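You operate a simulated robot arm through the tools that you are given. There is no shell and no other tool. Be economical: measure what you need, move in short steps, check, and stop when the job is done.

Carry out the task below with a simulated robot arm. There is one attempt and no reset: what you move stays moved.

## Task
Open the middle bench drawer, take the grey wheel and put it in the inside of the middle bench drawer, then shut the drawer. Put the cream felt board on the grey panel. Open the tool cart drawer, take the grey sandbag from the inside of the tool cart drawer and leave it on the top of the side bench and shut the drawer again. Put one of the grey weights from the keybed of the grand piano in the inside of the parts tray. Put the dust sheet from the keybed of the grand piano on the top of the grey mat. Take the blue sandbag and leave it on the top board of the side shelf. Turn the month dial to NOV. Take the grey pad on the front of the pine table and put it away on the top of the tool cart. Take the tape roll and put it on the top of the window bench. Put the round brush on the keybed of the grand piano. Any order will do. Set down upright: dust sheet.

It is judged by the outcome, as a careful person would: the job done as asked, and still so three seconds after it is handed in. It fails if anything else is knocked over, pushed out of place, dropped, spilled or broken. Flat cloth is picked up by pressing the open fingertips on it (5 to 10 N) and closing them slowly along it; thin cloth reads only 2 to 8 mm in the jaws.

## Robot
A 7-joint arm with a two-finger parallel gripper on a trunk, on a base that drives. Base frame: it is fixed to the floor where the robot stands at the start and does not move with it; the origin is under the middle of the robot, x ahead of it, y to its left, z up. Lengths are in m, angles in rad, forces in N, time in s.
With the tool pointing down near the work surface it reaches from about 0.1 to 0.36 m from the robot's upright axis, wherever it stands. Its first joint turns from -2.496 to 2.496 rad. Places, roughly: blue sandbag (12x7x5 cm) [-0.8, 3.5, 0.9]; cream felt board (8x5x3 cm) [-2.6, 3.3, 0.2]; dust sheet (17x6x11 cm) [-1, 3.7, 0.8]; grey pad (6x6x4 cm) [-2.4, 0.9, 0.8]; grey panel (15x10x1 cm) [1.3, 5.4, 0.9]; grey sandbag (12x7x5 cm) [-2.7, 3.4, 0.5]; grey weight [-1, 4, 0.75]; grey wheel (6x6x3 cm) [-2.6, 3.2, 0.6]; inside of the middle bench drawer [0.9, -0.1, 0.6]; inside of the parts tray (67x14 cm) [-1.8, 7.2, 0.8]; keybed of the grand piano (24x132 cm) [-0.82, 4.06, 0.7]; middle bench drawer [0.9, -0.1, 0.6]; month dial [-3.4, 1, 1.4]; round brush (3x3x12 cm) [1.1, 0.3, 0.9]; tape roll (10x9x5 cm) [-2.1, 0.7, 0.8]; tool cart drawer [-2.6, 3.4, 0.5]; top board of the side shelf [0.1, -1.4, 1.2]; top of the grey mat [2.3, 1.8, 0.8]; top of the side bench (22x22 cm) [-4.76, 3.8, 0.76]; top of the tool cart (62x12 cm) [-2.72, 3.26, 0.62]; top of the window bench [1.3, 0.2, 0.8]. Payload 3 kg.
Tool frame: the origin (TCP) lies between the finger pads and is the grasp point; the fingertips stand 0.03 m ahead of it; z points along the fingers, y is the line along which they close. The gripper opens to 0.11 m. The fingers are 0.02 m wide and 0.01 m thick; the gripper's body (0.048 by 0.112 m) begins 0.055 m behind the TCP.
Orientation is that of the tool frame in the base frame, as a unit quaternion [x, y, z, w]. With the fingers straight down and closing along the base's y, the tool's x points along the base's -x, its y along +y and its z along -z.

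## Interface
- The arm moves only by the tool arm_command. Its argument "moves" is a list of rows, each an object of numbers (a shift or turn left out is 0, a gripper value left out holds the last): "rx", "ry", "rz": the turn, a rotation vector about the base's x, y, z in rad; "x", "y", "z": the shift along the base's x, y, z in m; "jaw": the gripper command, from -1 (fully open) to 1 (shut), values between in proportion. In form: [{"rx": .., "ry": .., "rz": .., "x": .., "y": .., "z": .., "jaw": ..}, ...]. A call has 1 to 20 rows; each row shifts and turns the commanded pose from where the row before left it. Each row takes 0.2 s and may step no farther than 0.05 m and 0.15 rad from the row before; otherwise, or with a gripper value out of range, the whole call is refused. Where a pose cannot be reached the arm comes as near as it can. A force on the tool above 40 N (or 10 N above the force at the start of the call, whichever is more), or a blocked arm, ends the call early, and 0.2 s more pass. Each finger travels about 0.108 m/s and halts on what it meets, pressing with about 32 N; the grip force reading is that of the motor and also rises with nothing between the fingers. The clock runs only during rows and for 0.2 s after the last one: add rows that do not move to give the fingers time. It gives the time, the measured TCP pose, the force on the tool (base axes), the opening and the grip force at its end, in the units of the frame above (readings bear some noise), with the torque about the TCP (base axes, N m) and any sound that the robot's microphone picked up.
- Cameras (640 x 400 px; columns grow to the right, rows downward): "scene" is now at [0.1594, 0.008, 1.5228]; the picture's right is [0.10, -1.00, -0.00], its down [-0.73, -0.07, -0.68] and it looks along [0.68, 0.07, -0.73] (base axes); focal length 273 px, centre (320, 200). "wrist" rides on the gripper at [0.072, 0.017, -0.103] in the tool frame; the picture's right is [-0.23, 0.97, 0.00], its down [-0.76, -0.18, -0.62] and it looks along [-0.61, -0.14, 0.78] (tool axes); focal length 222 px, centre (320, 200). There is no depth. A picture from a camera that has moved, and an enlarged one, comes with that camera's place and axes in the base frame and with its lens.
- snapshot(camera): a new picture of that camera. No time passes.
- lift_body(by): slides the trunk up (or, below 0, down) by that many m; the arm and the scene camera ride with it, the base frame stays. It gives what a move gives, with no picture.
- base_move(legs): drives the robot by 1 to 6 legs, each [ahead, left, turn to the left] in m, m and rad, along the robot's own axes; the way and the turn of a leg run together, so that a leg with both is an arc; at most 1.5 m and 3.142 rad a leg. The arm and the cameras ride along, it lands a little off, and it stops where it bumps. It gives what a move gives.
- aim_head(pan, tilt): turns the head with the scene camera to pan (to the left, within 1.501 rad either way) and tilt (down, from -0.506 to 1.204), counted from straight ahead of the robot. It gives what a move gives.
- close_up(camera, box): a new picture of the part [left, top, right, bottom] of that camera's present view, enlarged. No time passes.
- close_job(): hands the job in; it is judged then, once.

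Work in short steps. Places have to be worked out from the pictures, the camera data and where the tool is seen: move nearer, look again, correct. Check each grasp and each placing, and mend what went wrong. You have 556 turns and 354 pictures in all, those below and enlarged ones among them. Open the gripper and draw the arm clear of the work before you hand the job in, unless the task says otherwise; then end with one line.

The tools are called as a command line: name --argument value ..., lists and objects as JSON in quotes. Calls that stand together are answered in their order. arm_command: Moves the arm, as the interface text tells. Its arguments: {"type":"object","properties":{"moves":{"type":"array"}},"required":["moves"]} The other tools are called the same way: lift_body (by) slides the trunk up or down; base_move (legs) drives the base; aim_head (pan, tilt) turns the head that bears the scene camera; snapshot (camera) takes a picture; close_up (camera, box) takes an enlarged picture of a part of a camera's view; close_job () hands the job in.

At the start:

```text
time: 0.0
tool_pos: [0.6204, 0.1276, 1.0887]
tool_rot: [0.001, 1.0, 0.0, 0.0]
wrist_force: [0.2, -0.1, 0.6]
moment: [-0.01, 0.01, 0.04]
grip_width: 0.1099
grasp_force: 0.2
trunk travel left (down, up): [-0.643, 0.247]
robot x, y, heading: [0.0028, 0.0013, -0.001]
head pan, tilt: [0.098, 0.819]
```

scene: 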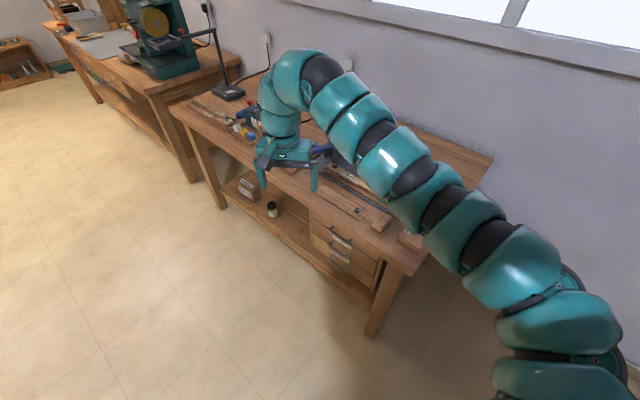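
wrist: 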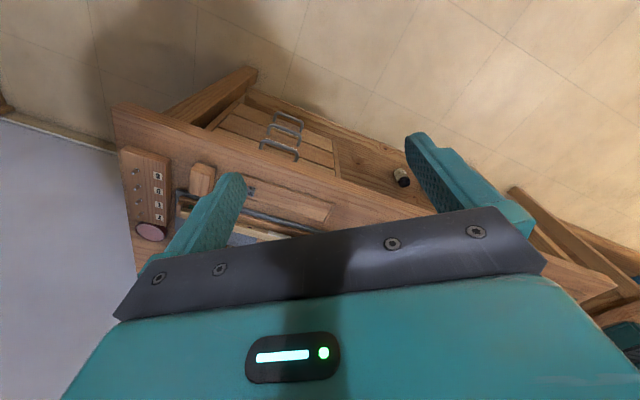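

I start by looking around: head panned left and then right to learn the surroundings.

aim_head --pan 1.4 --tilt 0.3

snapshot --camera "scene"

aim_head --pan 0.3 --tilt 0.4

snapshot --camera "scene"

aim_head --pan -1.2 --tilt 0.3

snapshot --camera "scene"

```text
time: 1.5
tool_pos: [0.6204, 0.1272, 1.0885]
tool_rot: [0.0, 1.0, 0.0, 0.001]
wrist_force: [-1.3, -0.6, -0.5]
moment: [-0.04, 0.0, 0.0]
grip_width: 0.11
grasp_force: 0.0
trunk travel left (down, up): [-0.643, 0.247]
robot x, y, heading: [0.0001, 0.0012, 0.003]
head pan, tilt: [1.4, 0.3]
```

```text
351 pictures are left
camera scene: at [0.096, 0.0922, 1.5686], right [0.99, -0.17, 0.0], down [-0.05, -0.29, -0.96], along [0.16, 0.94, -0.3], focal length 273 px, centre (320, 200)
```

scene: 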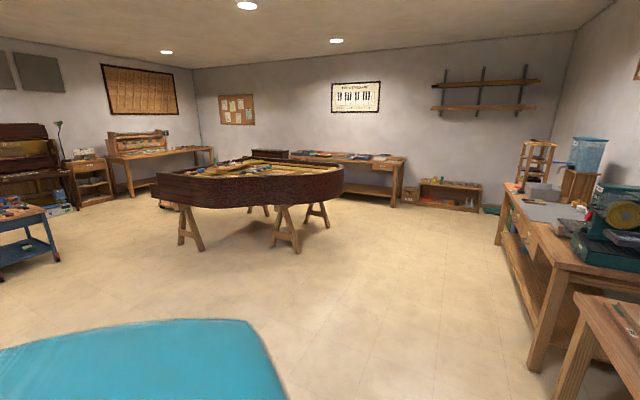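

```text
time: 2.8
tool_pos: [0.6208, 0.1287, 1.0885]
tool_rot: [0.0, 1.0, 0.0, -0.001]
wrist_force: [0.2, -0.7, -1.0]
moment: [-0.01, 0.02, -0.02]
grip_width: 0.1099
grasp_force: 0.2
trunk travel left (down, up): [-0.643, 0.247]
robot x, y, heading: [0.0009, 0.001, -0.003]
head pan, tilt: [0.3, 0.4]
```

```text
350 pictures are left
camera scene: at [0.1685, 0.0277, 1.5594], right [0.3, -0.96, 0.0], down [-0.37, -0.12, -0.92], along [0.88, 0.27, -0.39], focal length 273 px, centre (320, 200)
```

scene: 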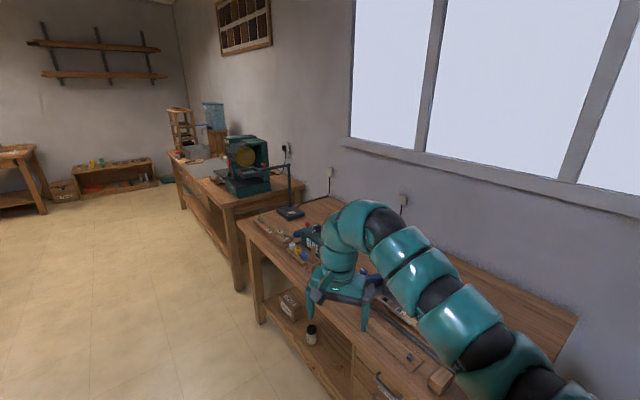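

```text
time: 4.4
tool_pos: [0.6212, 0.1277, 1.0884]
tool_rot: [0.0, 1.0, 0.0, 0.001]
wrist_force: [0.6, -0.2, -0.4]
moment: [-0.01, 0.02, 0.04]
grip_width: 0.1102
grasp_force: 0.1
trunk travel left (down, up): [-0.643, 0.247]
robot x, y, heading: [0.0, 0.0004, -0.001]
head pan, tilt: [-1.201, 0.3]
```

```text
349 pictures are left
camera scene: at [0.1138, -0.0868, 1.5687], right [-0.93, -0.36, 0.0], down [-0.11, 0.28, -0.96], along [0.35, -0.89, -0.3], focal length 273 px, centre (320, 200)
```

scene: 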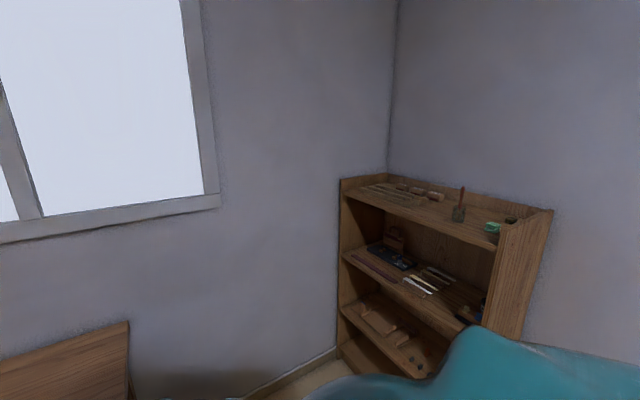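

The window bench stands at an angle (its front edge runs about from (0.57,-0.27) to (1.41,0.93)). I look closer at the bench to find the round brush.

aim_head --pan 0.25 --tilt 0.6

close_up --camera "scene" --box '[180, 80, 500, 280]'

snapshot --camera "wrist"

```text
time: 6.0
tool_pos: [0.621, 0.1276, 1.089]
tool_rot: [-0.001, 1.0, 0.0, 0.0]
wrist_force: [0.3, 0.0, -0.4]
moment: [0.01, -0.03, -0.01]
grip_width: 0.11
grasp_force: 0.0
trunk travel left (down, up): [-0.643, 0.247]
robot x, y, heading: [-0.0013, 0.0006, -0.002]
head pan, tilt: [0.25, 0.6]
```

```text
2.00 times, centred on (340, 180) of scene
camera zoom: at [0.1657, 0.022, 1.5412], right [0.25, -0.97, 0.0], down [-0.55, -0.14, -0.83], along [0.8, 0.2, -0.56], focal length 545 px, centre (280, 240)
```

zoom: 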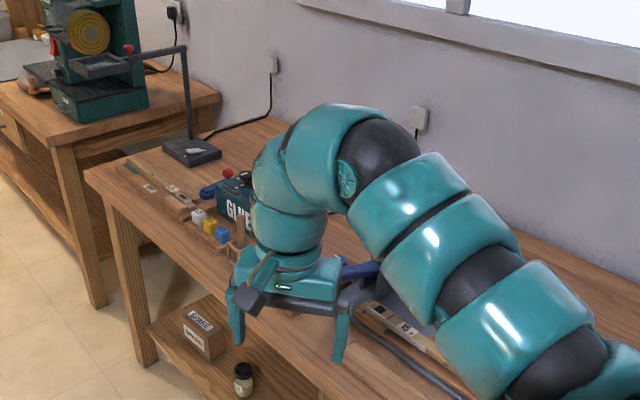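

```text
347 pictures are left
camera wrist: at [0.5488, 0.1444, 1.1922], right [0.23, 0.97, 0.0], down [0.76, -0.18, 0.62], along [0.61, -0.14, -0.78], focal length 222 px, centre (320, 200)
```

wrist: 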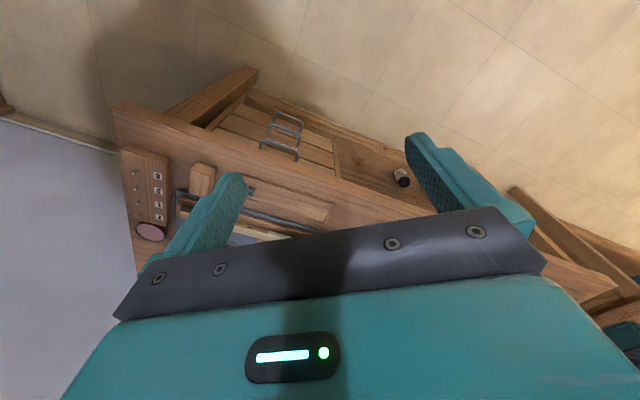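

The brush is hidden behind the arm. I turn to face the bench squarely and drive left along it, stopping short so I can look.

base_move --legs '[[0, 0, -0.61], [-0.1, 0.75, 0]]'

aim_head --pan 0.45 --tilt 0.75

snapshot --camera "scene"

snapshot --camera "wrist"

```text
time: 11.8
tool_pos: [0.9339, 0.4342, 1.0885]
tool_rot: [0.296, 0.955, 0.0, 0.0]
wrist_force: [-0.1, 0.1, -0.6]
moment: [-0.01, 0.0, 0.03]
grip_width: 0.11
grasp_force: 0.1
trunk travel left (down, up): [-0.643, 0.247]
robot x, y, heading: [0.348, 0.6798, -0.601]
head pan, tilt: [0.25, 0.6]
```

```text
time: 12.5
tool_pos: [0.9329, 0.4332, 1.0894]
tool_rot: [0.296, 0.955, 0.001, 0.0]
wrist_force: [-0.8, -0.1, -0.6]
moment: [0.01, 0.0, 0.01]
grip_width: 0.1102
grasp_force: 0.0
trunk travel left (down, up): [-0.643, 0.247]
robot x, y, heading: [0.3465, 0.6785, -0.599]
head pan, tilt: [0.45, 0.75]
```

```text
346 pictures are left
camera scene: at [0.4972, 0.6203, 1.5283], right [-0.15, -0.99, 0.0], down [-0.67, 0.1, -0.73], along [0.72, -0.11, -0.68], focal length 273 px, centre (320, 200)
```

scene: 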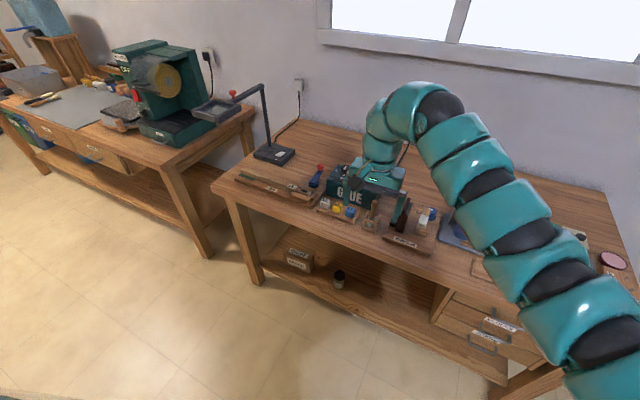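

```text
345 pictures are left
camera wrist: at [0.8842, 0.4875, 1.1921], right [0.74, 0.68, 0.0], down [0.53, -0.58, 0.62], along [0.42, -0.46, -0.78], focal length 222 px, centre (320, 200)
```

wrist: 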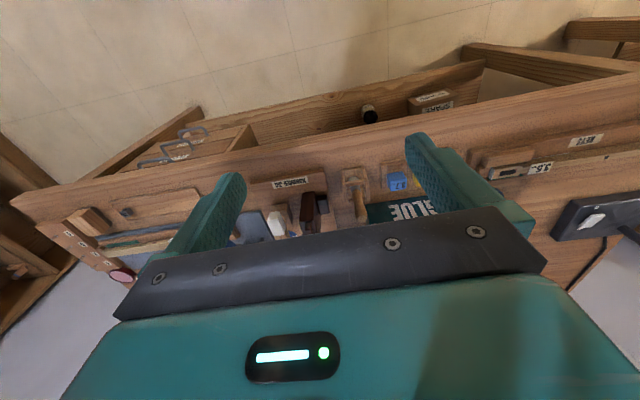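

Let me enlarge the area with small items to identify the round brush.

close_up --camera "scene" --box '[290, 140, 450, 260]'

close_up --camera "wrist" --box '[240, 150, 440, 240]'

```text
3.33 times, centred on (370, 200) of scene
camera zoom: at [0.4972, 0.6203, 1.5283], right [-0.15, -0.99, 0.0], down [-0.67, 0.1, -0.73], along [0.72, -0.11, -0.68], focal length 909 px, centre (153, 200)
```

zoom: 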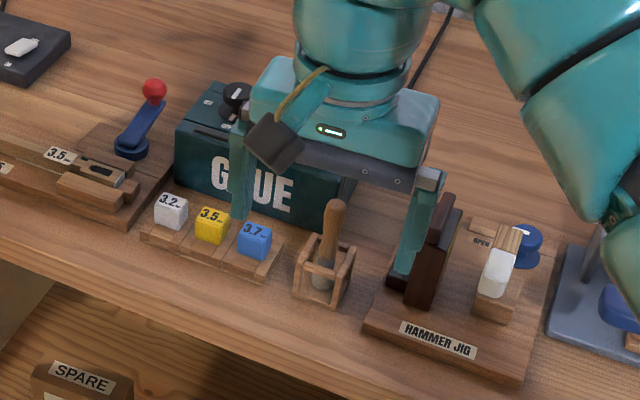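

```text
3.20 times, centred on (340, 195) of wrist
camera zoom: at [0.8842, 0.4875, 1.1921], right [0.74, 0.68, 0.0], down [0.53, -0.58, 0.62], along [0.42, -0.46, -0.78], focal length 711 px, centre (256, 216)
```

zoom: 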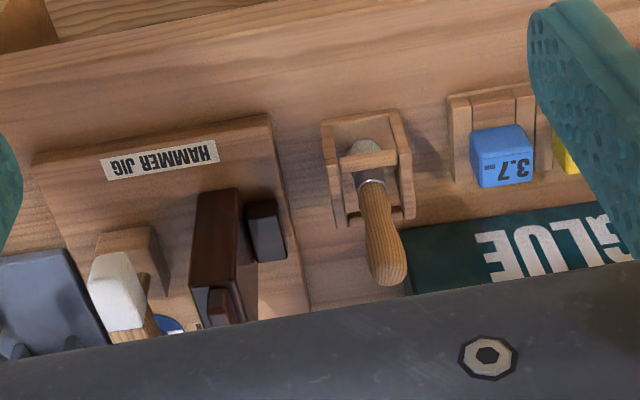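

The brush stands upright in a small rack; its handle top triangulates to about (1.10, 0.351, 0.927). I drive 0.18 ahead and 0.03 left so the tool hangs above it.

base_move --legs '[[0.18, 0.027, 0]]'

```text
time: 14.0
tool_pos: [1.1016, 0.3545, 1.089]
tool_rot: [0.293, 0.956, 0.001, -0.001]
wrist_force: [-0.4, 0.0, -0.1]
moment: [0.02, 0.07, -0.02]
grip_width: 0.1098
grasp_force: 0.0
trunk travel left (down, up): [-0.643, 0.247]
robot x, y, heading: [0.5154, 0.5934, -0.592]
head pan, tilt: [0.45, 0.75]
```

The tool is nearly above the brush. I narrow the jaws to about 6 cm and lower the trunk partway, then look.

arm_command --moves '[{"x": -0.001, "y": -0.003, "jaw": -0.1}, {"jaw": -0.1}, {"jaw": -0.1}]'

lift_body --by -0.1

snapshot --camera "wrist"

snapshot --camera "scene"

```text
time: 14.8
tool_pos: [1.0997, 0.3524, 1.0886]
tool_rot: [0.293, 0.956, 0.001, 0.0]
wrist_force: [-0.1, 0.1, 0.6]
moment: [0.02, 0.0, -0.04]
grip_width: 0.0602
grasp_force: 0.1
trunk travel left (down, up): [-0.643, 0.247]
robot x, y, heading: [0.5139, 0.5997, -0.595]
head pan, tilt: [0.45, 0.75]
```

```text
time: 16.1
tool_pos: [1.0983, 0.3521, 0.9887]
tool_rot: [0.294, 0.956, 0.0, 0.0]
wrist_force: [0.2, 0.3, 0.2]
moment: [0.0, 0.0, 0.0]
grip_width: 0.0604
grasp_force: 0.1
trunk travel left (down, up): [-0.543, 0.347]
robot x, y, heading: [0.5142, 0.5995, -0.593]
head pan, tilt: [0.45, 0.75]
```

```text
342 pictures are left
camera wrist: at [1.0493, 0.4068, 1.0923], right [0.73, 0.68, 0.0], down [0.53, -0.57, 0.62], along [0.42, -0.46, -0.78], focal length 222 px, centre (320, 200)
```

wrist: 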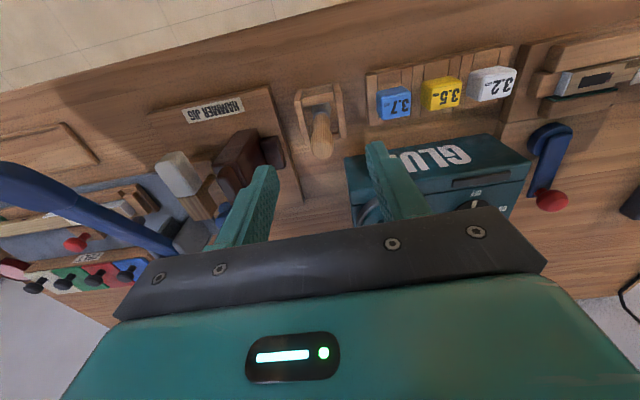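

```text
341 pictures are left
camera scene: at [0.663, 0.5411, 1.4283], right [-0.14, -0.99, 0.0], down [-0.67, 0.1, -0.73], along [0.72, -0.11, -0.68], focal length 273 px, centre (320, 200)
```

scene: 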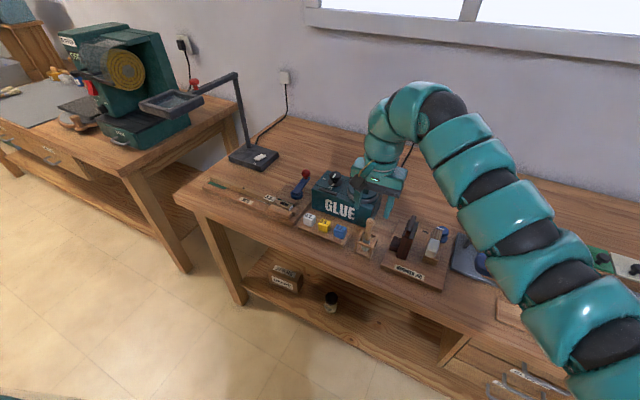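

The handle top again works out at (1.103, 0.349). I correct by a few mm and descend with the arm to z≈0.90.

arm_command --moves '[{"x": 0.004, "y": -0.003}, {"z": -0.025}, {"z": -0.025}, {"z": -0.02}, {"z": -0.017}, {}]'

snapshot --camera "wrist"

```text
time: 17.6
tool_pos: [1.104, 0.3502, 0.9006]
tool_rot: [0.294, 0.956, 0.0, 0.0]
wrist_force: [0.3, -0.3, 0.7]
moment: [0.0, 0.0, 0.0]
grip_width: 0.0605
grasp_force: 0.1
trunk travel left (down, up): [-0.543, 0.347]
robot x, y, heading: [0.515, 0.5958, -0.599]
head pan, tilt: [0.45, 0.75]
```

```text
340 pictures are left
camera wrist: at [1.0548, 0.4046, 1.0037], right [0.73, 0.68, 0.0], down [0.53, -0.57, 0.62], along [0.42, -0.46, -0.78], focal length 222 px, centre (320, 200)
```

wrist: 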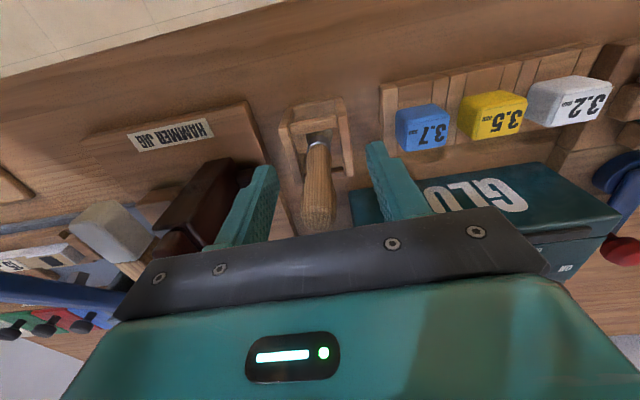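

The handle stands between the fingers. I close the jaws.

arm_command --moves '[{"jaw": 0.4}, {"jaw": 0.7}, {"jaw": 1}, {"jaw": 1}, {"jaw": 1}]'

```text
time: 18.8
tool_pos: [1.1033, 0.3517, 0.8999]
tool_rot: [0.293, 0.956, 0.0, 0.0]
wrist_force: [0.4, 0.2, -0.2]
moment: [0.0, -0.01, 0.02]
grip_width: 0.0189
grasp_force: 31.5
trunk travel left (down, up): [-0.543, 0.347]
robot x, y, heading: [0.5113, 0.5985, -0.591]
head pan, tilt: [0.45, 0.75]
```

Gripped at 19 mm. I lift straight up.

arm_command --moves '[{"z": 0.03}, {"z": 0.04}, {"z": 0.05}, {"z": 0.05}, {"z": 0.03}]'

snapshot --camera "wrist"

snapshot --camera "scene"

```text
time: 19.9
tool_pos: [1.1389, 0.3499, 1.0182]
tool_rot: [0.294, 0.956, 0.002, 0.001]
wrist_force: [-0.7, -0.2, -0.3]
moment: [-0.04, 0.04, 0.01]
grip_width: 0.0187
grasp_force: 31.7
out of reach, approached as far as the arm can: row 3, 4, 5
trunk travel left (down, up): [-0.543, 0.347]
robot x, y, heading: [0.517, 0.5987, -0.595]
head pan, tilt: [0.45, 0.75]
```

```text
339 pictures are left
camera wrist: at [1.0881, 0.404, 1.1213], right [0.73, 0.68, 0.0], down [0.53, -0.58, 0.62], along [0.42, -0.46, -0.78], focal length 222 px, centre (320, 200)
```

wrist: 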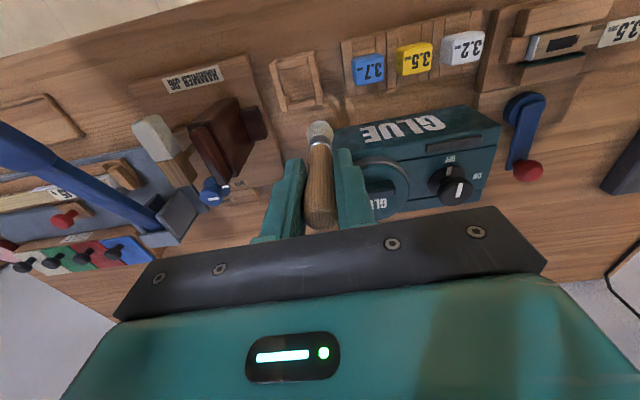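

```text
338 pictures are left
camera scene: at [0.6637, 0.5411, 1.4282], right [-0.14, -0.99, 0.0], down [-0.68, 0.1, -0.73], along [0.72, -0.11, -0.68], focal length 273 px, centre (320, 200)
```

scene: 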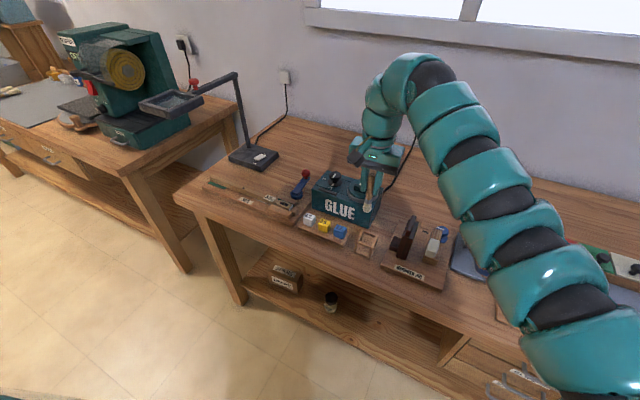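

The brush is clear of its rack (the arm was at its height limit, so I raise the trunk). Then I back off the bench and turn toward the piano.

lift_body --by 0.25

base_move --legs '[[-0.5, 0, 0], [0, 0, 2.65], [1.0, 0, 0]]'

aim_head --pan 0 --tilt 0.4

snapshot --camera "scene"

```text
time: 22.5
tool_pos: [1.1377, 0.3502, 1.2686]
tool_rot: [0.293, 0.956, 0.001, 0.001]
wrist_force: [-0.1, 0.8, -0.2]
moment: [0.01, 0.03, 0.03]
grip_width: 0.019
grasp_force: 31.6
trunk travel left (down, up): [-0.793, 0.097]
robot x, y, heading: [0.5145, 0.5991, -0.596]
head pan, tilt: [0.45, 0.75]
```

```text
time: 34.1
tool_pos: [-0.5357, 1.6211, 1.2675]
tool_rot: [0.893, -0.45, 0.0, 0.001]
wrist_force: [0.1, 0.7, -0.2]
moment: [-0.03, 0.0, -0.02]
grip_width: 0.0187
grasp_force: 32.1
trunk travel left (down, up): [-0.793, 0.097]
robot x, y, heading: [-0.0286, 1.1793, 2.206]
head pan, tilt: [0.45, 0.75]
stopped in leg 3: the robot was blocked; the commanded pose is now the measured one
```

```text
time: 35.0
tool_pos: [-0.5347, 1.619, 1.2686]
tool_rot: [0.893, -0.45, -0.002, 0.001]
wrist_force: [0.8, -0.3, -0.3]
moment: [0.02, -0.03, -0.02]
grip_width: 0.0191
grasp_force: 31.7
trunk travel left (down, up): [-0.793, 0.097]
robot x, y, heading: [-0.0259, 1.1829, 2.209]
head pan, tilt: [0.0, 0.4]
```

```text
337 pictures are left
camera scene: at [-0.1327, 1.319, 1.7093], right [0.8, 0.59, 0.0], down [0.23, -0.31, -0.92], along [-0.55, 0.74, -0.39], focal length 273 px, centre (320, 200)
```

scene: 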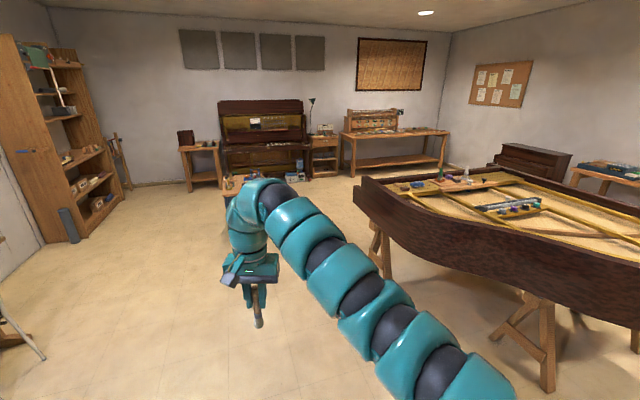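

The base was blocked by something I cannot see. I tilt the head down to look around the base.

aim_head --pan 0 --tilt 1.2

snapshot --camera "scene"

aim_head --pan -1.3 --tilt 0.9

snapshot --camera "scene"

```text
time: 36.1
tool_pos: [-0.5352, 1.6184, 1.2675]
tool_rot: [0.893, -0.45, -0.001, 0.001]
wrist_force: [0.1, 0.2, 0.4]
moment: [0.01, -0.02, 0.02]
grip_width: 0.0189
grasp_force: 32.1
trunk travel left (down, up): [-0.793, 0.097]
robot x, y, heading: [-0.0311, 1.178, 2.205]
head pan, tilt: [0.0, 1.201]
```

```text
336 pictures are left
camera scene: at [-0.1106, 1.289, 1.6466], right [0.8, 0.59, 0.0], down [0.55, -0.75, -0.36], along [-0.22, 0.29, -0.93], focal length 273 px, centre (320, 200)
```

scene: 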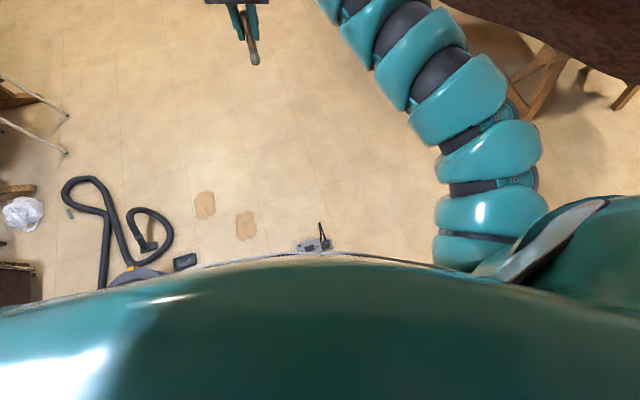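

```text
time: 37.6
tool_pos: [-0.5354, 1.6182, 1.269]
tool_rot: [0.893, -0.449, -0.002, 0.001]
wrist_force: [1.2, 1.0, -1.4]
moment: [0.0, 0.0, 0.0]
grip_width: 0.0189
grasp_force: 31.9
trunk travel left (down, up): [-0.793, 0.097]
robot x, y, heading: [-0.0281, 1.1798, 2.208]
head pan, tilt: [-1.3, 0.901]
```

```text
335 pictures are left
camera scene: at [-0.0309, 1.3035, 1.6664], right [0.79, -0.62, 0.0], down [-0.48, -0.62, -0.62], along [0.38, 0.49, -0.78], focal length 273 px, centre (320, 200)
```

scene: 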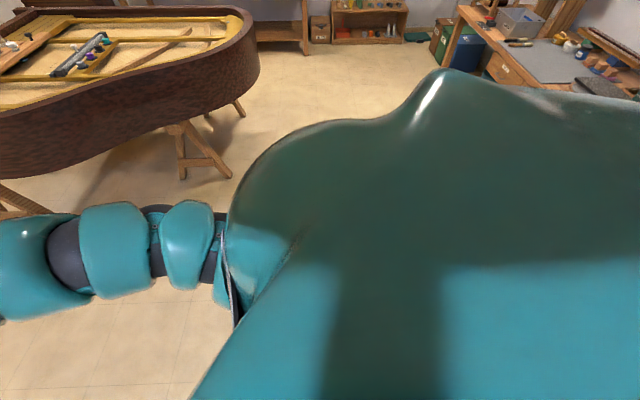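

I look closer at the small grey thing right in front of the base.

aim_head --pan 0 --tilt 1.1

close_up --camera "scene" --box '[40, 120, 440, 370]'

```text
time: 39.1
tool_pos: [-0.5356, 1.6185, 1.2694]
tool_rot: [0.893, -0.449, -0.001, 0.002]
wrist_force: [-0.2, 0.0, -0.6]
moment: [-0.02, -0.01, -0.02]
grip_width: 0.019
grasp_force: 31.9
trunk travel left (down, up): [-0.793, 0.097]
robot x, y, heading: [-0.0305, 1.1777, 2.211]
head pan, tilt: [0.0, 1.1]
```

```text
1.60 times, centred on (240, 245) of scene
camera zoom: at [-0.1148, 1.2949, 1.6526], right [0.8, 0.59, 0.0], down [0.53, -0.72, -0.45], along [-0.27, 0.37, -0.89], focal length 436 px, centre (448, 128)
```

zoom: 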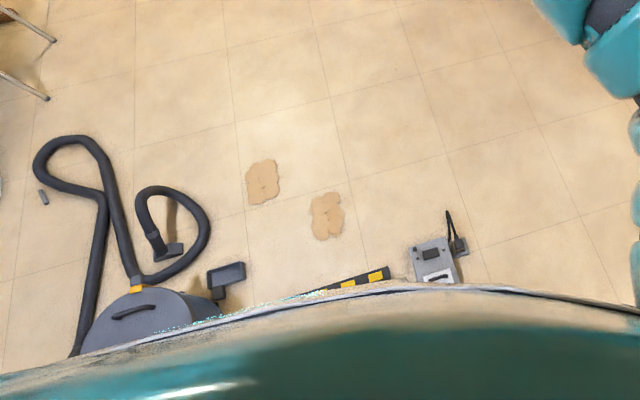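

There is a vacuum cleaner, a yellow-black floor strip and a power box in front of the base. I back up a little and view the floor from a distance to plan a path.

base_move --legs '[[-0.35, 0, 0]]'

aim_head --pan 0.3 --tilt 0.85

snapshot --camera "scene"

```text
time: 41.4
tool_pos: [-0.3222, 1.3296, 1.269]
tool_rot: [0.894, -0.449, -0.002, 0.002]
wrist_force: [-0.3, 0.1, 0.0]
moment: [-0.01, -0.01, 0.0]
grip_width: 0.0189
grasp_force: 32.2
trunk travel left (down, up): [-0.793, 0.097]
robot x, y, heading: [0.1845, 0.893, 2.205]
head pan, tilt: [0.0, 1.1]
```

```text
time: 42.2
tool_pos: [-0.3222, 1.3303, 1.2687]
tool_rot: [0.894, -0.449, -0.002, 0.001]
wrist_force: [0.1, -0.3, 0.8]
moment: [0.02, -0.02, 0.01]
grip_width: 0.019
grasp_force: 32.1
trunk travel left (down, up): [-0.793, 0.097]
robot x, y, heading: [0.182, 0.8916, 2.208]
head pan, tilt: [0.3, 0.85]
```

```text
333 pictures are left
camera scene: at [0.0725, 1.0024, 1.6702], right [0.59, 0.81, 0.0], down [0.61, -0.45, -0.66], along [-0.53, 0.39, -0.75], focal length 273 px, centre (320, 200)
```

scene: 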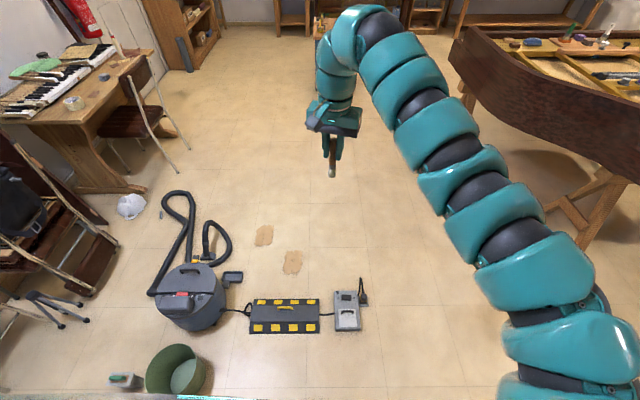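

The way right of the power box is free. I drive around it: first north, then north-west to near (-0.7, 2.6), then look again.

base_move --legs '[[0, 0, -0.805], [0.72, 0, 0], [0, 0, 0.956], [1.4, 0, 0]]'

aim_head --pan -0.3 --tilt 0.6

snapshot --camera "scene"

```text
time: 57.4
tool_pos: [-1.2549, 2.9878, 1.2691]
tool_rot: [0.923, -0.385, -0.001, 0.001]
wrist_force: [-0.1, 0.6, -0.5]
moment: [0.0, -0.01, 0.02]
grip_width: 0.019
grasp_force: 32.1
trunk travel left (down, up): [-0.793, 0.097]
robot x, y, heading: [-0.696, 2.6257, 2.349]
head pan, tilt: [0.3, 0.85]
```

```text
time: 58.4
tool_pos: [-1.2543, 2.9881, 1.267]
tool_rot: [0.923, -0.385, -0.002, 0.002]
wrist_force: [-0.5, -0.5, -0.3]
moment: [0.01, -0.04, 0.03]
grip_width: 0.0191
grasp_force: 31.9
trunk travel left (down, up): [-0.793, 0.097]
robot x, y, heading: [-0.6934, 2.6233, 2.35]
head pan, tilt: [-0.3, 0.6]
```

```text
332 pictures are left
camera scene: at [-0.7888, 2.76, 1.6911], right [0.89, 0.46, 0.0], down [0.26, -0.5, -0.82], along [-0.38, 0.73, -0.57], focal length 273 px, centre (320, 200)
```

scene: 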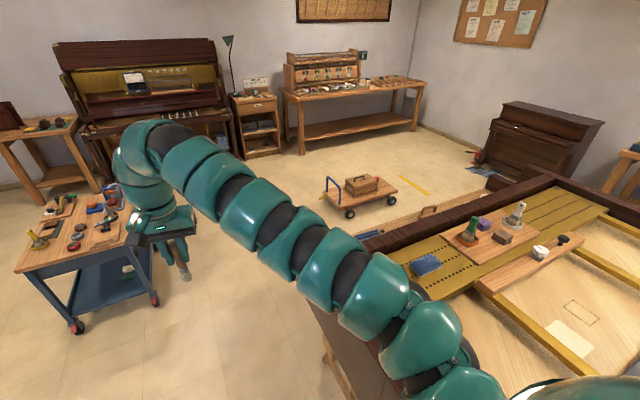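

The way between cart and piano is open. I drive through it to the keyboard side at about (-1.65, 4.35) and turn to face the piano.

base_move --legs '[[1.08, 0.275, 0], [0.783, -0.844, 0], [0, 0, -2.95]]'

aim_head --pan 0.2 --tilt 0.7

snapshot --camera "scene"

snapshot --camera "wrist"

```text
time: 76.4
tool_pos: [-0.9643, 4.1091, 1.2686]
tool_rot: [0.29, 0.957, 0.001, 0.001]
wrist_force: [0.0, -0.5, -1.0]
moment: [0.0, -0.02, 0.02]
grip_width: 0.0194
grasp_force: 32.0
trunk travel left (down, up): [-0.793, 0.097]
robot x, y, heading: [-1.5882, 4.352, -0.59]
head pan, tilt: [-0.3, 0.6]
```

```text
time: 77.4
tool_pos: [-0.9657, 4.1088, 1.2693]
tool_rot: [0.289, 0.957, 0.002, 0.001]
wrist_force: [-0.9, 0.0, -0.7]
moment: [0.02, 0.01, 0.01]
grip_width: 0.0192
grasp_force: 32.0
trunk travel left (down, up): [-0.793, 0.097]
robot x, y, heading: [-1.5865, 4.3507, -0.591]
head pan, tilt: [0.201, 0.7]
```

```text
331 pictures are left
camera scene: at [-1.4437, 4.2763, 1.6826], right [-0.38, -0.92, 0.0], down [-0.6, 0.25, -0.76], along [0.71, -0.29, -0.64], focal length 273 px, centre (320, 200)
```

scene: 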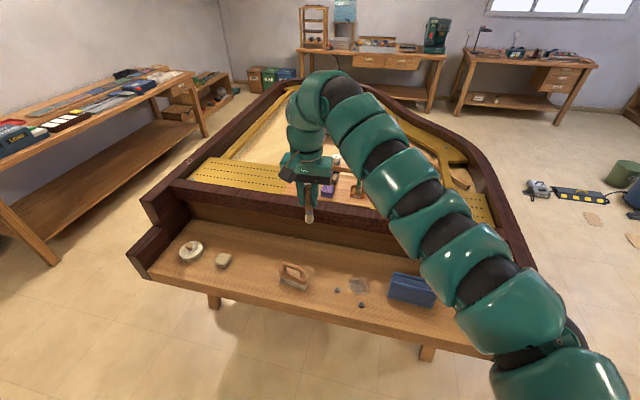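

```text
330 pictures are left
camera wrist: at [-1.0155, 4.1633, 1.3718], right [0.73, 0.68, 0.0], down [0.53, -0.57, 0.62], along [0.43, -0.45, -0.78], focal length 222 px, centre (320, 200)
```

wrist: 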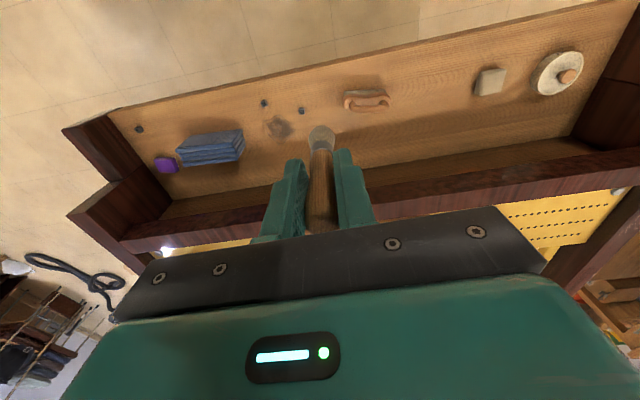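

Now the keybed is in view. I enlarge both views to identify the weights and the dust sheet.

close_up --camera "scene" --box '[160, 220, 460, 340]'

close_up --camera "wrist" --box '[120, 40, 420, 220]'

```text
2.13 times, centred on (310, 280) of scene
camera zoom: at [-1.4437, 4.2763, 1.6826], right [-0.38, -0.92, 0.0], down [-0.6, 0.25, -0.76], along [0.71, -0.29, -0.64], focal length 582 px, centre (341, 29)
```

zoom: 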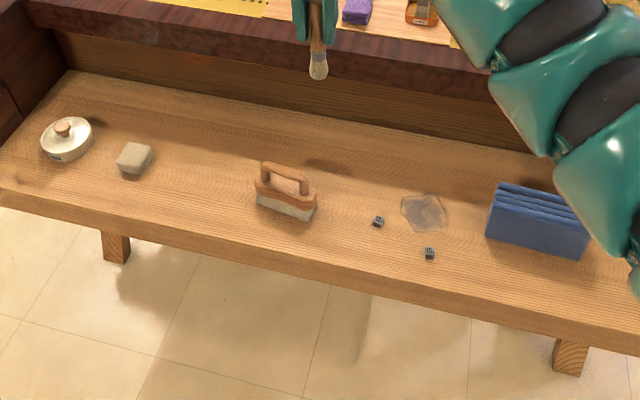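

```text
2.13 times, centred on (270, 130) of wrist
camera zoom: at [-1.0155, 4.1633, 1.3718], right [0.73, 0.68, 0.0], down [0.53, -0.57, 0.62], along [0.43, -0.45, -0.78], focal length 474 px, centre (427, 349)
```

zoom: 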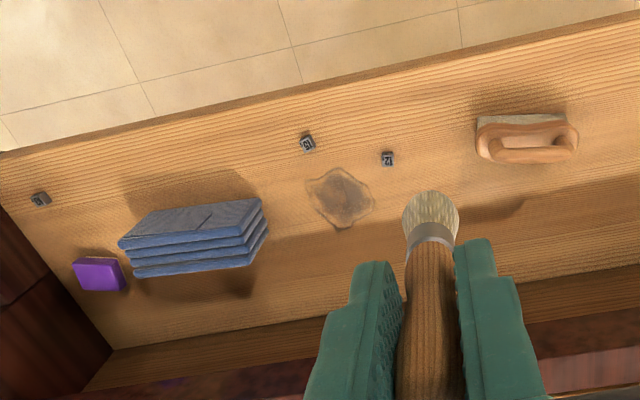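

The numbered little cubes are the grey weights; the blue folded pack is the dust sheet; the keybed surface is at z≈0.715. I'll lay the brush in the gap left of the wooden handle block. First I shift left 0.27 m and tilt the tool forward at height.

base_move --legs '[[0, 0.27, 0]]'

arm_command --moves '[{"rx": -0.0814, "ry": -0.119}, {"rx": -0.0814, "ry": -0.119}, {"rx": -0.0814, "ry": -0.119}, {"rx": -0.0814, "ry": -0.119}, {"rx": -0.0814, "ry": -0.119}, {"rx": -0.0814, "ry": -0.119}, {"rx": -0.0814, "ry": -0.119}, {"rx": -0.0814, "ry": -0.119}]'

snapshot --camera "scene"

```text
time: 78.9
tool_pos: [-0.8613, 4.2513, 1.2676]
tool_rot: [0.293, 0.956, -0.001, 0.001]
wrist_force: [0.2, 1.1, -0.6]
moment: [-0.08, 0.03, 0.01]
grip_width: 0.0193
grasp_force: 32.6
trunk travel left (down, up): [-0.793, 0.097]
robot x, y, heading: [-1.487, 4.4958, -0.597]
head pan, tilt: [0.201, 0.7]
stopped in leg 1: the robot was blocked; the commanded pose is now the measured one
```

```text
time: 80.7
tool_pos: [-0.8638, 4.2468, 1.2699]
tool_rot: [0.288, 0.947, -0.041, 0.138]
wrist_force: [0.4, 0.1, -0.7]
moment: [0.01, 0.01, -0.03]
grip_width: 0.0192
grasp_force: 32.0
out of reach, approached as far as the arm can: row 3, 4, 5, 6, 7, 8
trunk travel left (down, up): [-0.793, 0.097]
robot x, y, heading: [-1.4871, 4.4921, -0.594]
head pan, tilt: [0.201, 0.7]
```

```text
327 pictures are left
camera scene: at [-1.3428, 4.4173, 1.6825], right [-0.38, -0.92, 0.0], down [-0.59, 0.25, -0.76], along [0.71, -0.29, -0.64], focal length 273 px, centre (320, 200)
```

scene: 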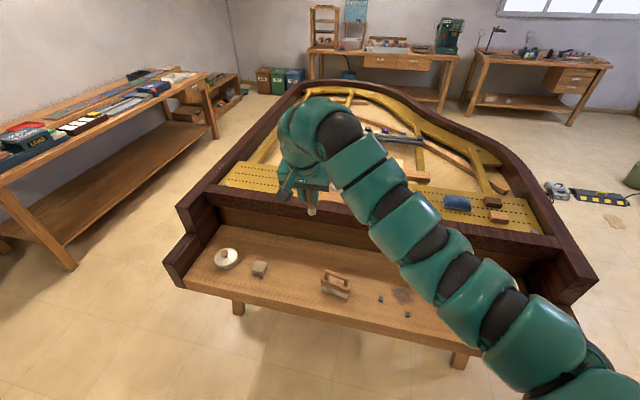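

I was blocked on the left, and the tilt is limited in this arm pose. I check what I touched on the left.

aim_head --pan 1.3 --tilt 0.9

snapshot --camera "scene"

```text
time: 82.0
tool_pos: [-0.8643, 4.2473, 1.2691]
tool_rot: [0.289, 0.946, -0.042, 0.138]
wrist_force: [0.0, 0.4, 0.0]
moment: [0.03, -0.02, 0.01]
grip_width: 0.0189
grasp_force: 32.4
trunk travel left (down, up): [-0.793, 0.097]
robot x, y, heading: [-1.486, 4.4954, -0.591]
head pan, tilt: [1.3, 0.901]
```

```text
326 pictures are left
camera scene: at [-1.3637, 4.4988, 1.6664], right [0.65, -0.76, 0.0], down [-0.6, -0.51, -0.62], along [0.47, 0.4, -0.78], focal length 273 px, centre (320, 200)
```

scene: 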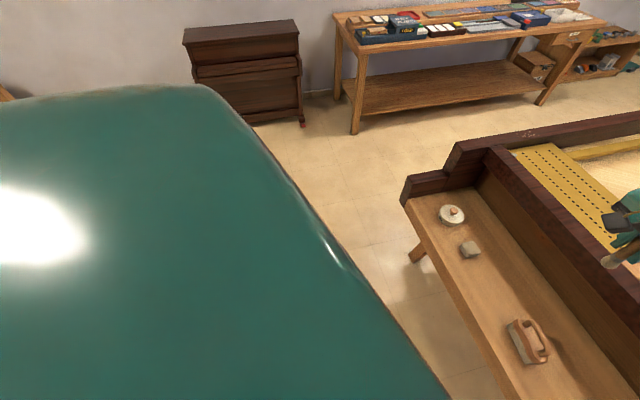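

My own body hides that side; I'll simply not go further left. I try whether the forward tilt becomes reachable with the tool nearer and lower.

arm_command --moves '[{"x": -0.025, "y": 0.017, "z": -0.03}, {"x": -0.025, "y": 0.017, "z": -0.03}, {"x": -0.025, "y": 0.017, "z": -0.03}, {"x": -0.025, "y": 0.017, "z": -0.03}, {"x": -0.025, "y": 0.017, "z": -0.03}]'

```text
time: 83.2
tool_pos: [-0.8644, 4.2469, 1.2693]
tool_rot: [0.289, 0.946, -0.041, 0.138]
wrist_force: [0.0, 0.0, -0.4]
moment: [0.02, 0.01, 0.03]
grip_width: 0.0189
grasp_force: 32.2
out of reach, approached as far as the arm can: row 1, 2, 3, 4, 5
trunk travel left (down, up): [-0.793, 0.097]
robot x, y, heading: [-1.4894, 4.4951, -0.594]
head pan, tilt: [1.3, 0.901]
```

I test how the command state stands with one small back-rotation.

arm_command --moves '[{"rx": 0.08, "ry": 0.117}, {}]'

```text
time: 83.8
tool_pos: [-0.8651, 4.2483, 1.2715]
tool_rot: [0.291, 0.954, -0.02, 0.071]
wrist_force: [-0.5, 0.2, 0.2]
moment: [0.02, -0.03, -0.04]
grip_width: 0.0189
grasp_force: 31.6
trunk travel left (down, up): [-0.793, 0.097]
robot x, y, heading: [-1.4874, 4.4906, -0.594]
head pan, tilt: [1.3, 0.901]
```

Commands don't accumulate. Now I move the tool back and down first, and tilt afterwards.

arm_command --moves '[{"x": -0.025, "y": 0.017, "z": -0.04}, {"x": -0.025, "y": 0.017, "z": -0.04}, {"x": -0.025, "y": 0.017, "z": -0.04}, {"x": -0.025, "y": 0.017, "z": -0.04}, {"x": -0.025, "y": 0.017, "z": -0.04}, {"rx": -0.0814, "ry": -0.119}, {"rx": -0.0814, "ry": -0.119}, {"rx": -0.0814, "ry": -0.119}, {"rx": -0.0814, "ry": -0.119}, {"rx": -0.0814, "ry": -0.119}, {"rx": -0.0814, "ry": -0.119}, {"rx": -0.0814, "ry": -0.119}]'

```text
refused: row 1 steps farther than a row can; nothing moved
```

arm_command --moves '[{"x": -0.023, "y": 0.015, "z": -0.035}, {"x": -0.023, "y": 0.015, "z": -0.035}, {"x": -0.023, "y": 0.015, "z": -0.035}, {"x": -0.023, "y": 0.015, "z": -0.035}, {"x": -0.023, "y": 0.015, "z": -0.035}, {"rx": -0.0814, "ry": -0.119}, {"rx": -0.0814, "ry": -0.119}, {"rx": -0.0814, "ry": -0.119}, {"rx": -0.0814, "ry": -0.119}, {"rx": -0.0814, "ry": -0.119}, {"rx": -0.0814, "ry": -0.119}, {"rx": -0.0814, "ry": -0.119}]'

```text
time: 86.4
tool_pos: [-0.8831, 4.2588, 1.2458]
tool_rot: [0.292, 0.954, -0.021, 0.071]
wrist_force: [-0.1, -0.4, -0.6]
moment: [-0.01, 0.02, -0.01]
grip_width: 0.0188
grasp_force: 32.0
out of reach, approached as far as the arm can: row 1, 2, 3, 4, 5, 6, 7, 8, 9, 10, 11, 12
trunk travel left (down, up): [-0.793, 0.097]
robot x, y, heading: [-1.4852, 4.4914, -0.592]
head pan, tilt: [1.3, 0.901]
```

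I straighten the tool and test how far it can go back and down with vertical tool.

arm_command --moves '[{"rx": 0.08, "ry": 0.117}, {"z": -0.04}, {"z": -0.04}, {"z": -0.04}, {"z": -0.04}, {"x": -0.033, "y": 0.023}, {"x": -0.033, "y": 0.023}, {"x": -0.033, "y": 0.023}, {"x": -0.033, "y": 0.023}]'

```text
time: 88.4
tool_pos: [-0.8908, 4.2818, 1.0842]
tool_rot: [0.292, 0.956, 0.0, 0.004]
wrist_force: [0.1, -0.7, -0.7]
moment: [0.02, 0.01, -0.03]
grip_width: 0.0189
grasp_force: 31.9
out of reach, approached as far as the arm can: row 6, 7, 8, 9
trunk travel left (down, up): [-0.793, 0.097]
robot x, y, heading: [-1.4854, 4.4934, -0.589]
head pan, tilt: [1.3, 0.901]
```

Going down works, going straight back doesn't. I try moving right (toward the arm's shoulder side) and then back to learn the reach.

arm_command --moves '[{"x": -0.023, "y": -0.034}, {"x": -0.023, "y": -0.034}, {"x": -0.023, "y": -0.034}, {"x": -0.023, "y": -0.034}, {"x": -0.033, "y": 0.023}, {"x": -0.033, "y": 0.023}, {"x": -0.033, "y": 0.023}, {"x": -0.033, "y": 0.023}]'

aim_head --pan -0.1 --tilt 0.9

snapshot --camera "scene"

```text
time: 90.2
tool_pos: [-1.0298, 4.2017, 0.9819]
tool_rot: [0.294, 0.956, -0.002, 0.006]
wrist_force: [-0.2, 1.5, -0.3]
moment: [0.0, 0.0, -0.01]
grip_width: 0.0191
grasp_force: 32.1
out of reach, approached as far as the arm can: row 1, 2, 3, 4, 5, 6, 7, 8
trunk travel left (down, up): [-0.793, 0.097]
robot x, y, heading: [-1.4879, 4.4958, -0.594]
head pan, tilt: [1.3, 0.901]
```

```text
time: 91.7
tool_pos: [-1.0272, 4.2025, 0.9807]
tool_rot: [0.292, 0.956, -0.001, 0.006]
wrist_force: [0.3, 0.0, -0.7]
moment: [0.0, 0.01, -0.02]
grip_width: 0.0188
grasp_force: 32.3
trunk travel left (down, up): [-0.793, 0.097]
robot x, y, heading: [-1.4888, 4.4974, -0.597]
head pan, tilt: [-0.099, 0.901]
```

```text
325 pictures are left
camera scene: at [-1.3633, 4.4017, 1.6664], right [-0.64, -0.77, 0.0], down [-0.6, 0.5, -0.62], along [0.48, -0.4, -0.78], focal length 273 px, centre (320, 200)
```

scene: 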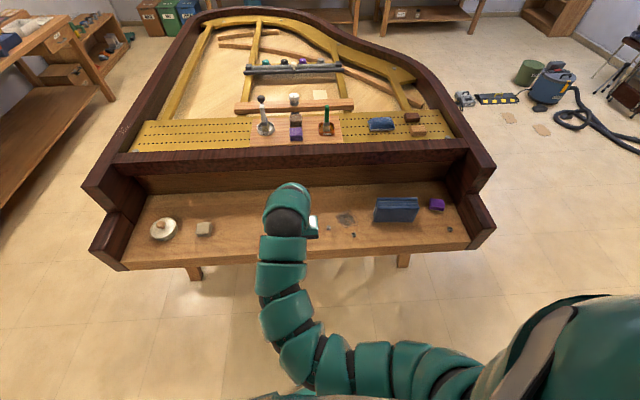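

The reachable zone seems to pull in with lower height. The tool now hangs just in front of the keybed edge; I lower it 12 cm and try tilting there.

arm_command --moves '[{"z": -0.04}, {"z": -0.04}, {"z": -0.04}, {"rx": -0.0814, "ry": -0.119}, {"rx": -0.0814, "ry": -0.119}, {"rx": -0.0814, "ry": -0.119}, {"rx": -0.0814, "ry": -0.119}, {"rx": -0.0814, "ry": -0.119}]'

```text
time: 93.5
tool_pos: [-1.029, 4.2021, 0.8618]
tool_rot: [0.273, 0.894, -0.105, 0.341]
wrist_force: [-0.4, 0.3, 0.0]
moment: [0.03, 0.0, -0.02]
grip_width: 0.019
grasp_force: 31.8
trunk travel left (down, up): [-0.793, 0.097]
robot x, y, heading: [-1.4885, 4.4974, -0.593]
head pan, tilt: [-0.099, 0.901]
```

Here the tilt works (0.7 rad so far). I continue the tilt.

arm_command --moves '[{"rx": -0.0814, "ry": -0.119}, {"rx": -0.0814, "ry": -0.119}, {"rx": -0.0814, "ry": -0.119}]'

snapshot --camera "scene"

```text
time: 94.3
tool_pos: [-1.0299, 4.2034, 0.8618]
tool_rot: [0.243, 0.8, -0.162, 0.524]
wrist_force: [0.5, 0.9, 0.5]
moment: [0.02, 0.01, 0.04]
grip_width: 0.0193
grasp_force: 32.5
trunk travel left (down, up): [-0.793, 0.097]
robot x, y, heading: [-1.49, 4.4918, -0.596]
head pan, tilt: [-0.099, 0.901]
```

```text
324 pictures are left
camera scene: at [-1.3638, 4.4025, 1.6665], right [-0.64, -0.77, 0.0], down [-0.6, 0.5, -0.62], along [0.48, -0.4, -0.78], focal length 273 px, centre (320, 200)
```

scene: 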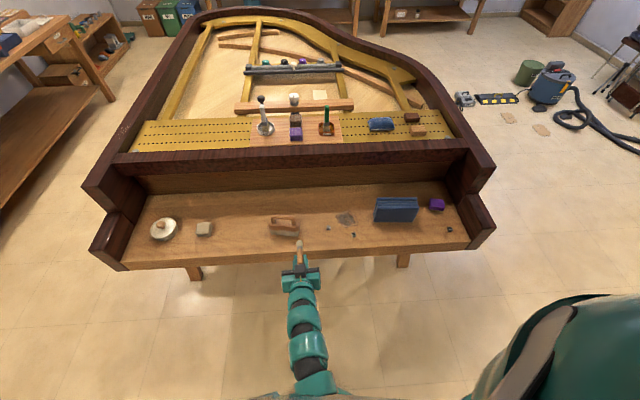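

Tilted 66°. Now I move over the free gap on the keybed: 0.215 m forward and 0.234 m left.

arm_command --moves '[{"x": 0.0386, "y": 0.009}, {"x": 0.0386, "y": 0.009}, {"x": 0.0386, "y": 0.009}, {"x": 0.0386, "y": 0.009}, {"x": 0.0386, "y": 0.009}, {"x": 0.0386, "y": 0.009}, {"x": 0.0386, "y": 0.009}, {"x": 0.0386, "y": 0.009}]'

snapshot --camera "scene"

```text
time: 96.1
tool_pos: [-0.7562, 4.2682, 0.8646]
tool_rot: [0.244, 0.8, -0.162, 0.523]
wrist_force: [-0.5, -0.2, 0.4]
moment: [0.0, 0.03, 0.02]
grip_width: 0.019
grasp_force: 32.2
out of reach, approached as far as the arm can: row 8
trunk travel left (down, up): [-0.793, 0.097]
robot x, y, heading: [-1.4854, 4.4955, -0.592]
head pan, tilt: [-0.099, 0.901]
```

```text
323 pictures are left
camera scene: at [-1.3636, 4.401, 1.6664], right [-0.64, -0.77, 0.0], down [-0.6, 0.5, -0.62], along [0.48, -0.4, -0.78], focal length 273 px, centre (320, 200)
```

scene: 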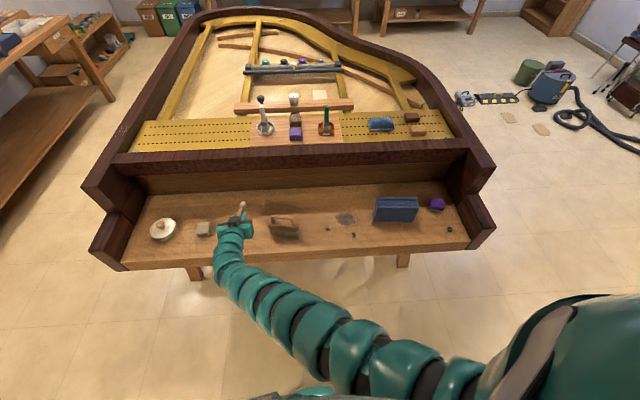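

Good position in the gap. I lower the trunk 9 cm, then go the last bit with the arm.

lift_body --by -0.09

arm_command --moves '[{"z": -0.005}, {"z": -0.005}, {}]'

snapshot --camera "wrist"

close_up --camera "scene" --box '[130, 150, 350, 300]'

```text
time: 97.4
tool_pos: [-0.7557, 4.2689, 0.7756]
tool_rot: [0.244, 0.8, -0.163, 0.524]
wrist_force: [-0.2, 0.1, -0.3]
moment: [0.04, 0.01, -0.01]
grip_width: 0.0192
grasp_force: 31.9
trunk travel left (down, up): [-0.703, 0.187]
robot x, y, heading: [-1.488, 4.4958, -0.597]
head pan, tilt: [-0.099, 0.901]
```

```text
time: 98.2
tool_pos: [-0.7562, 4.2671, 0.7739]
tool_rot: [0.244, 0.8, -0.162, 0.524]
wrist_force: [-0.4, 1.3, -0.5]
moment: [-0.05, 0.0, 0.02]
grip_width: 0.0191
grasp_force: 32.2
out of reach, approached as far as the arm can: row 2
trunk travel left (down, up): [-0.703, 0.187]
robot x, y, heading: [-1.4903, 4.4929, -0.594]
head pan, tilt: [-0.099, 0.901]
```

```text
322 pictures are left
camera wrist: at [-0.8488, 4.3504, 0.7476], right [0.62, 0.76, 0.2], down [-0.32, 0.01, 0.95], along [0.72, -0.65, 0.25], focal length 222 px, centre (320, 200)
```

wrist: 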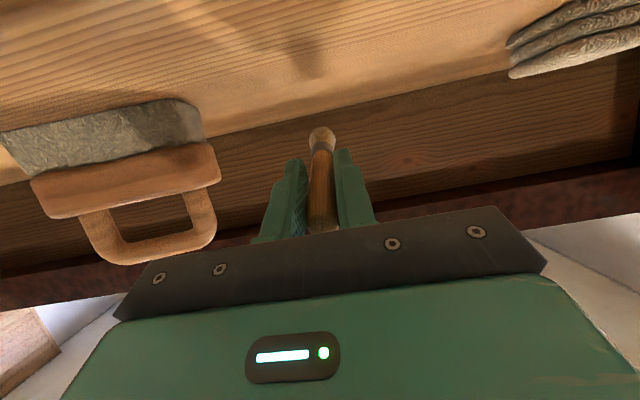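

```text
2.67 times, centred on (240, 225) of scene
camera zoom: at [-1.3632, 4.4017, 1.5764], right [-0.64, -0.77, 0.0], down [-0.6, 0.5, -0.62], along [0.48, -0.4, -0.78], focal length 727 px, centre (533, 133)
```

zoom: 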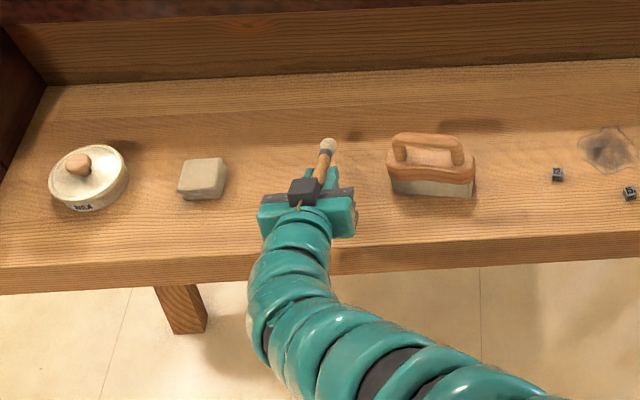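

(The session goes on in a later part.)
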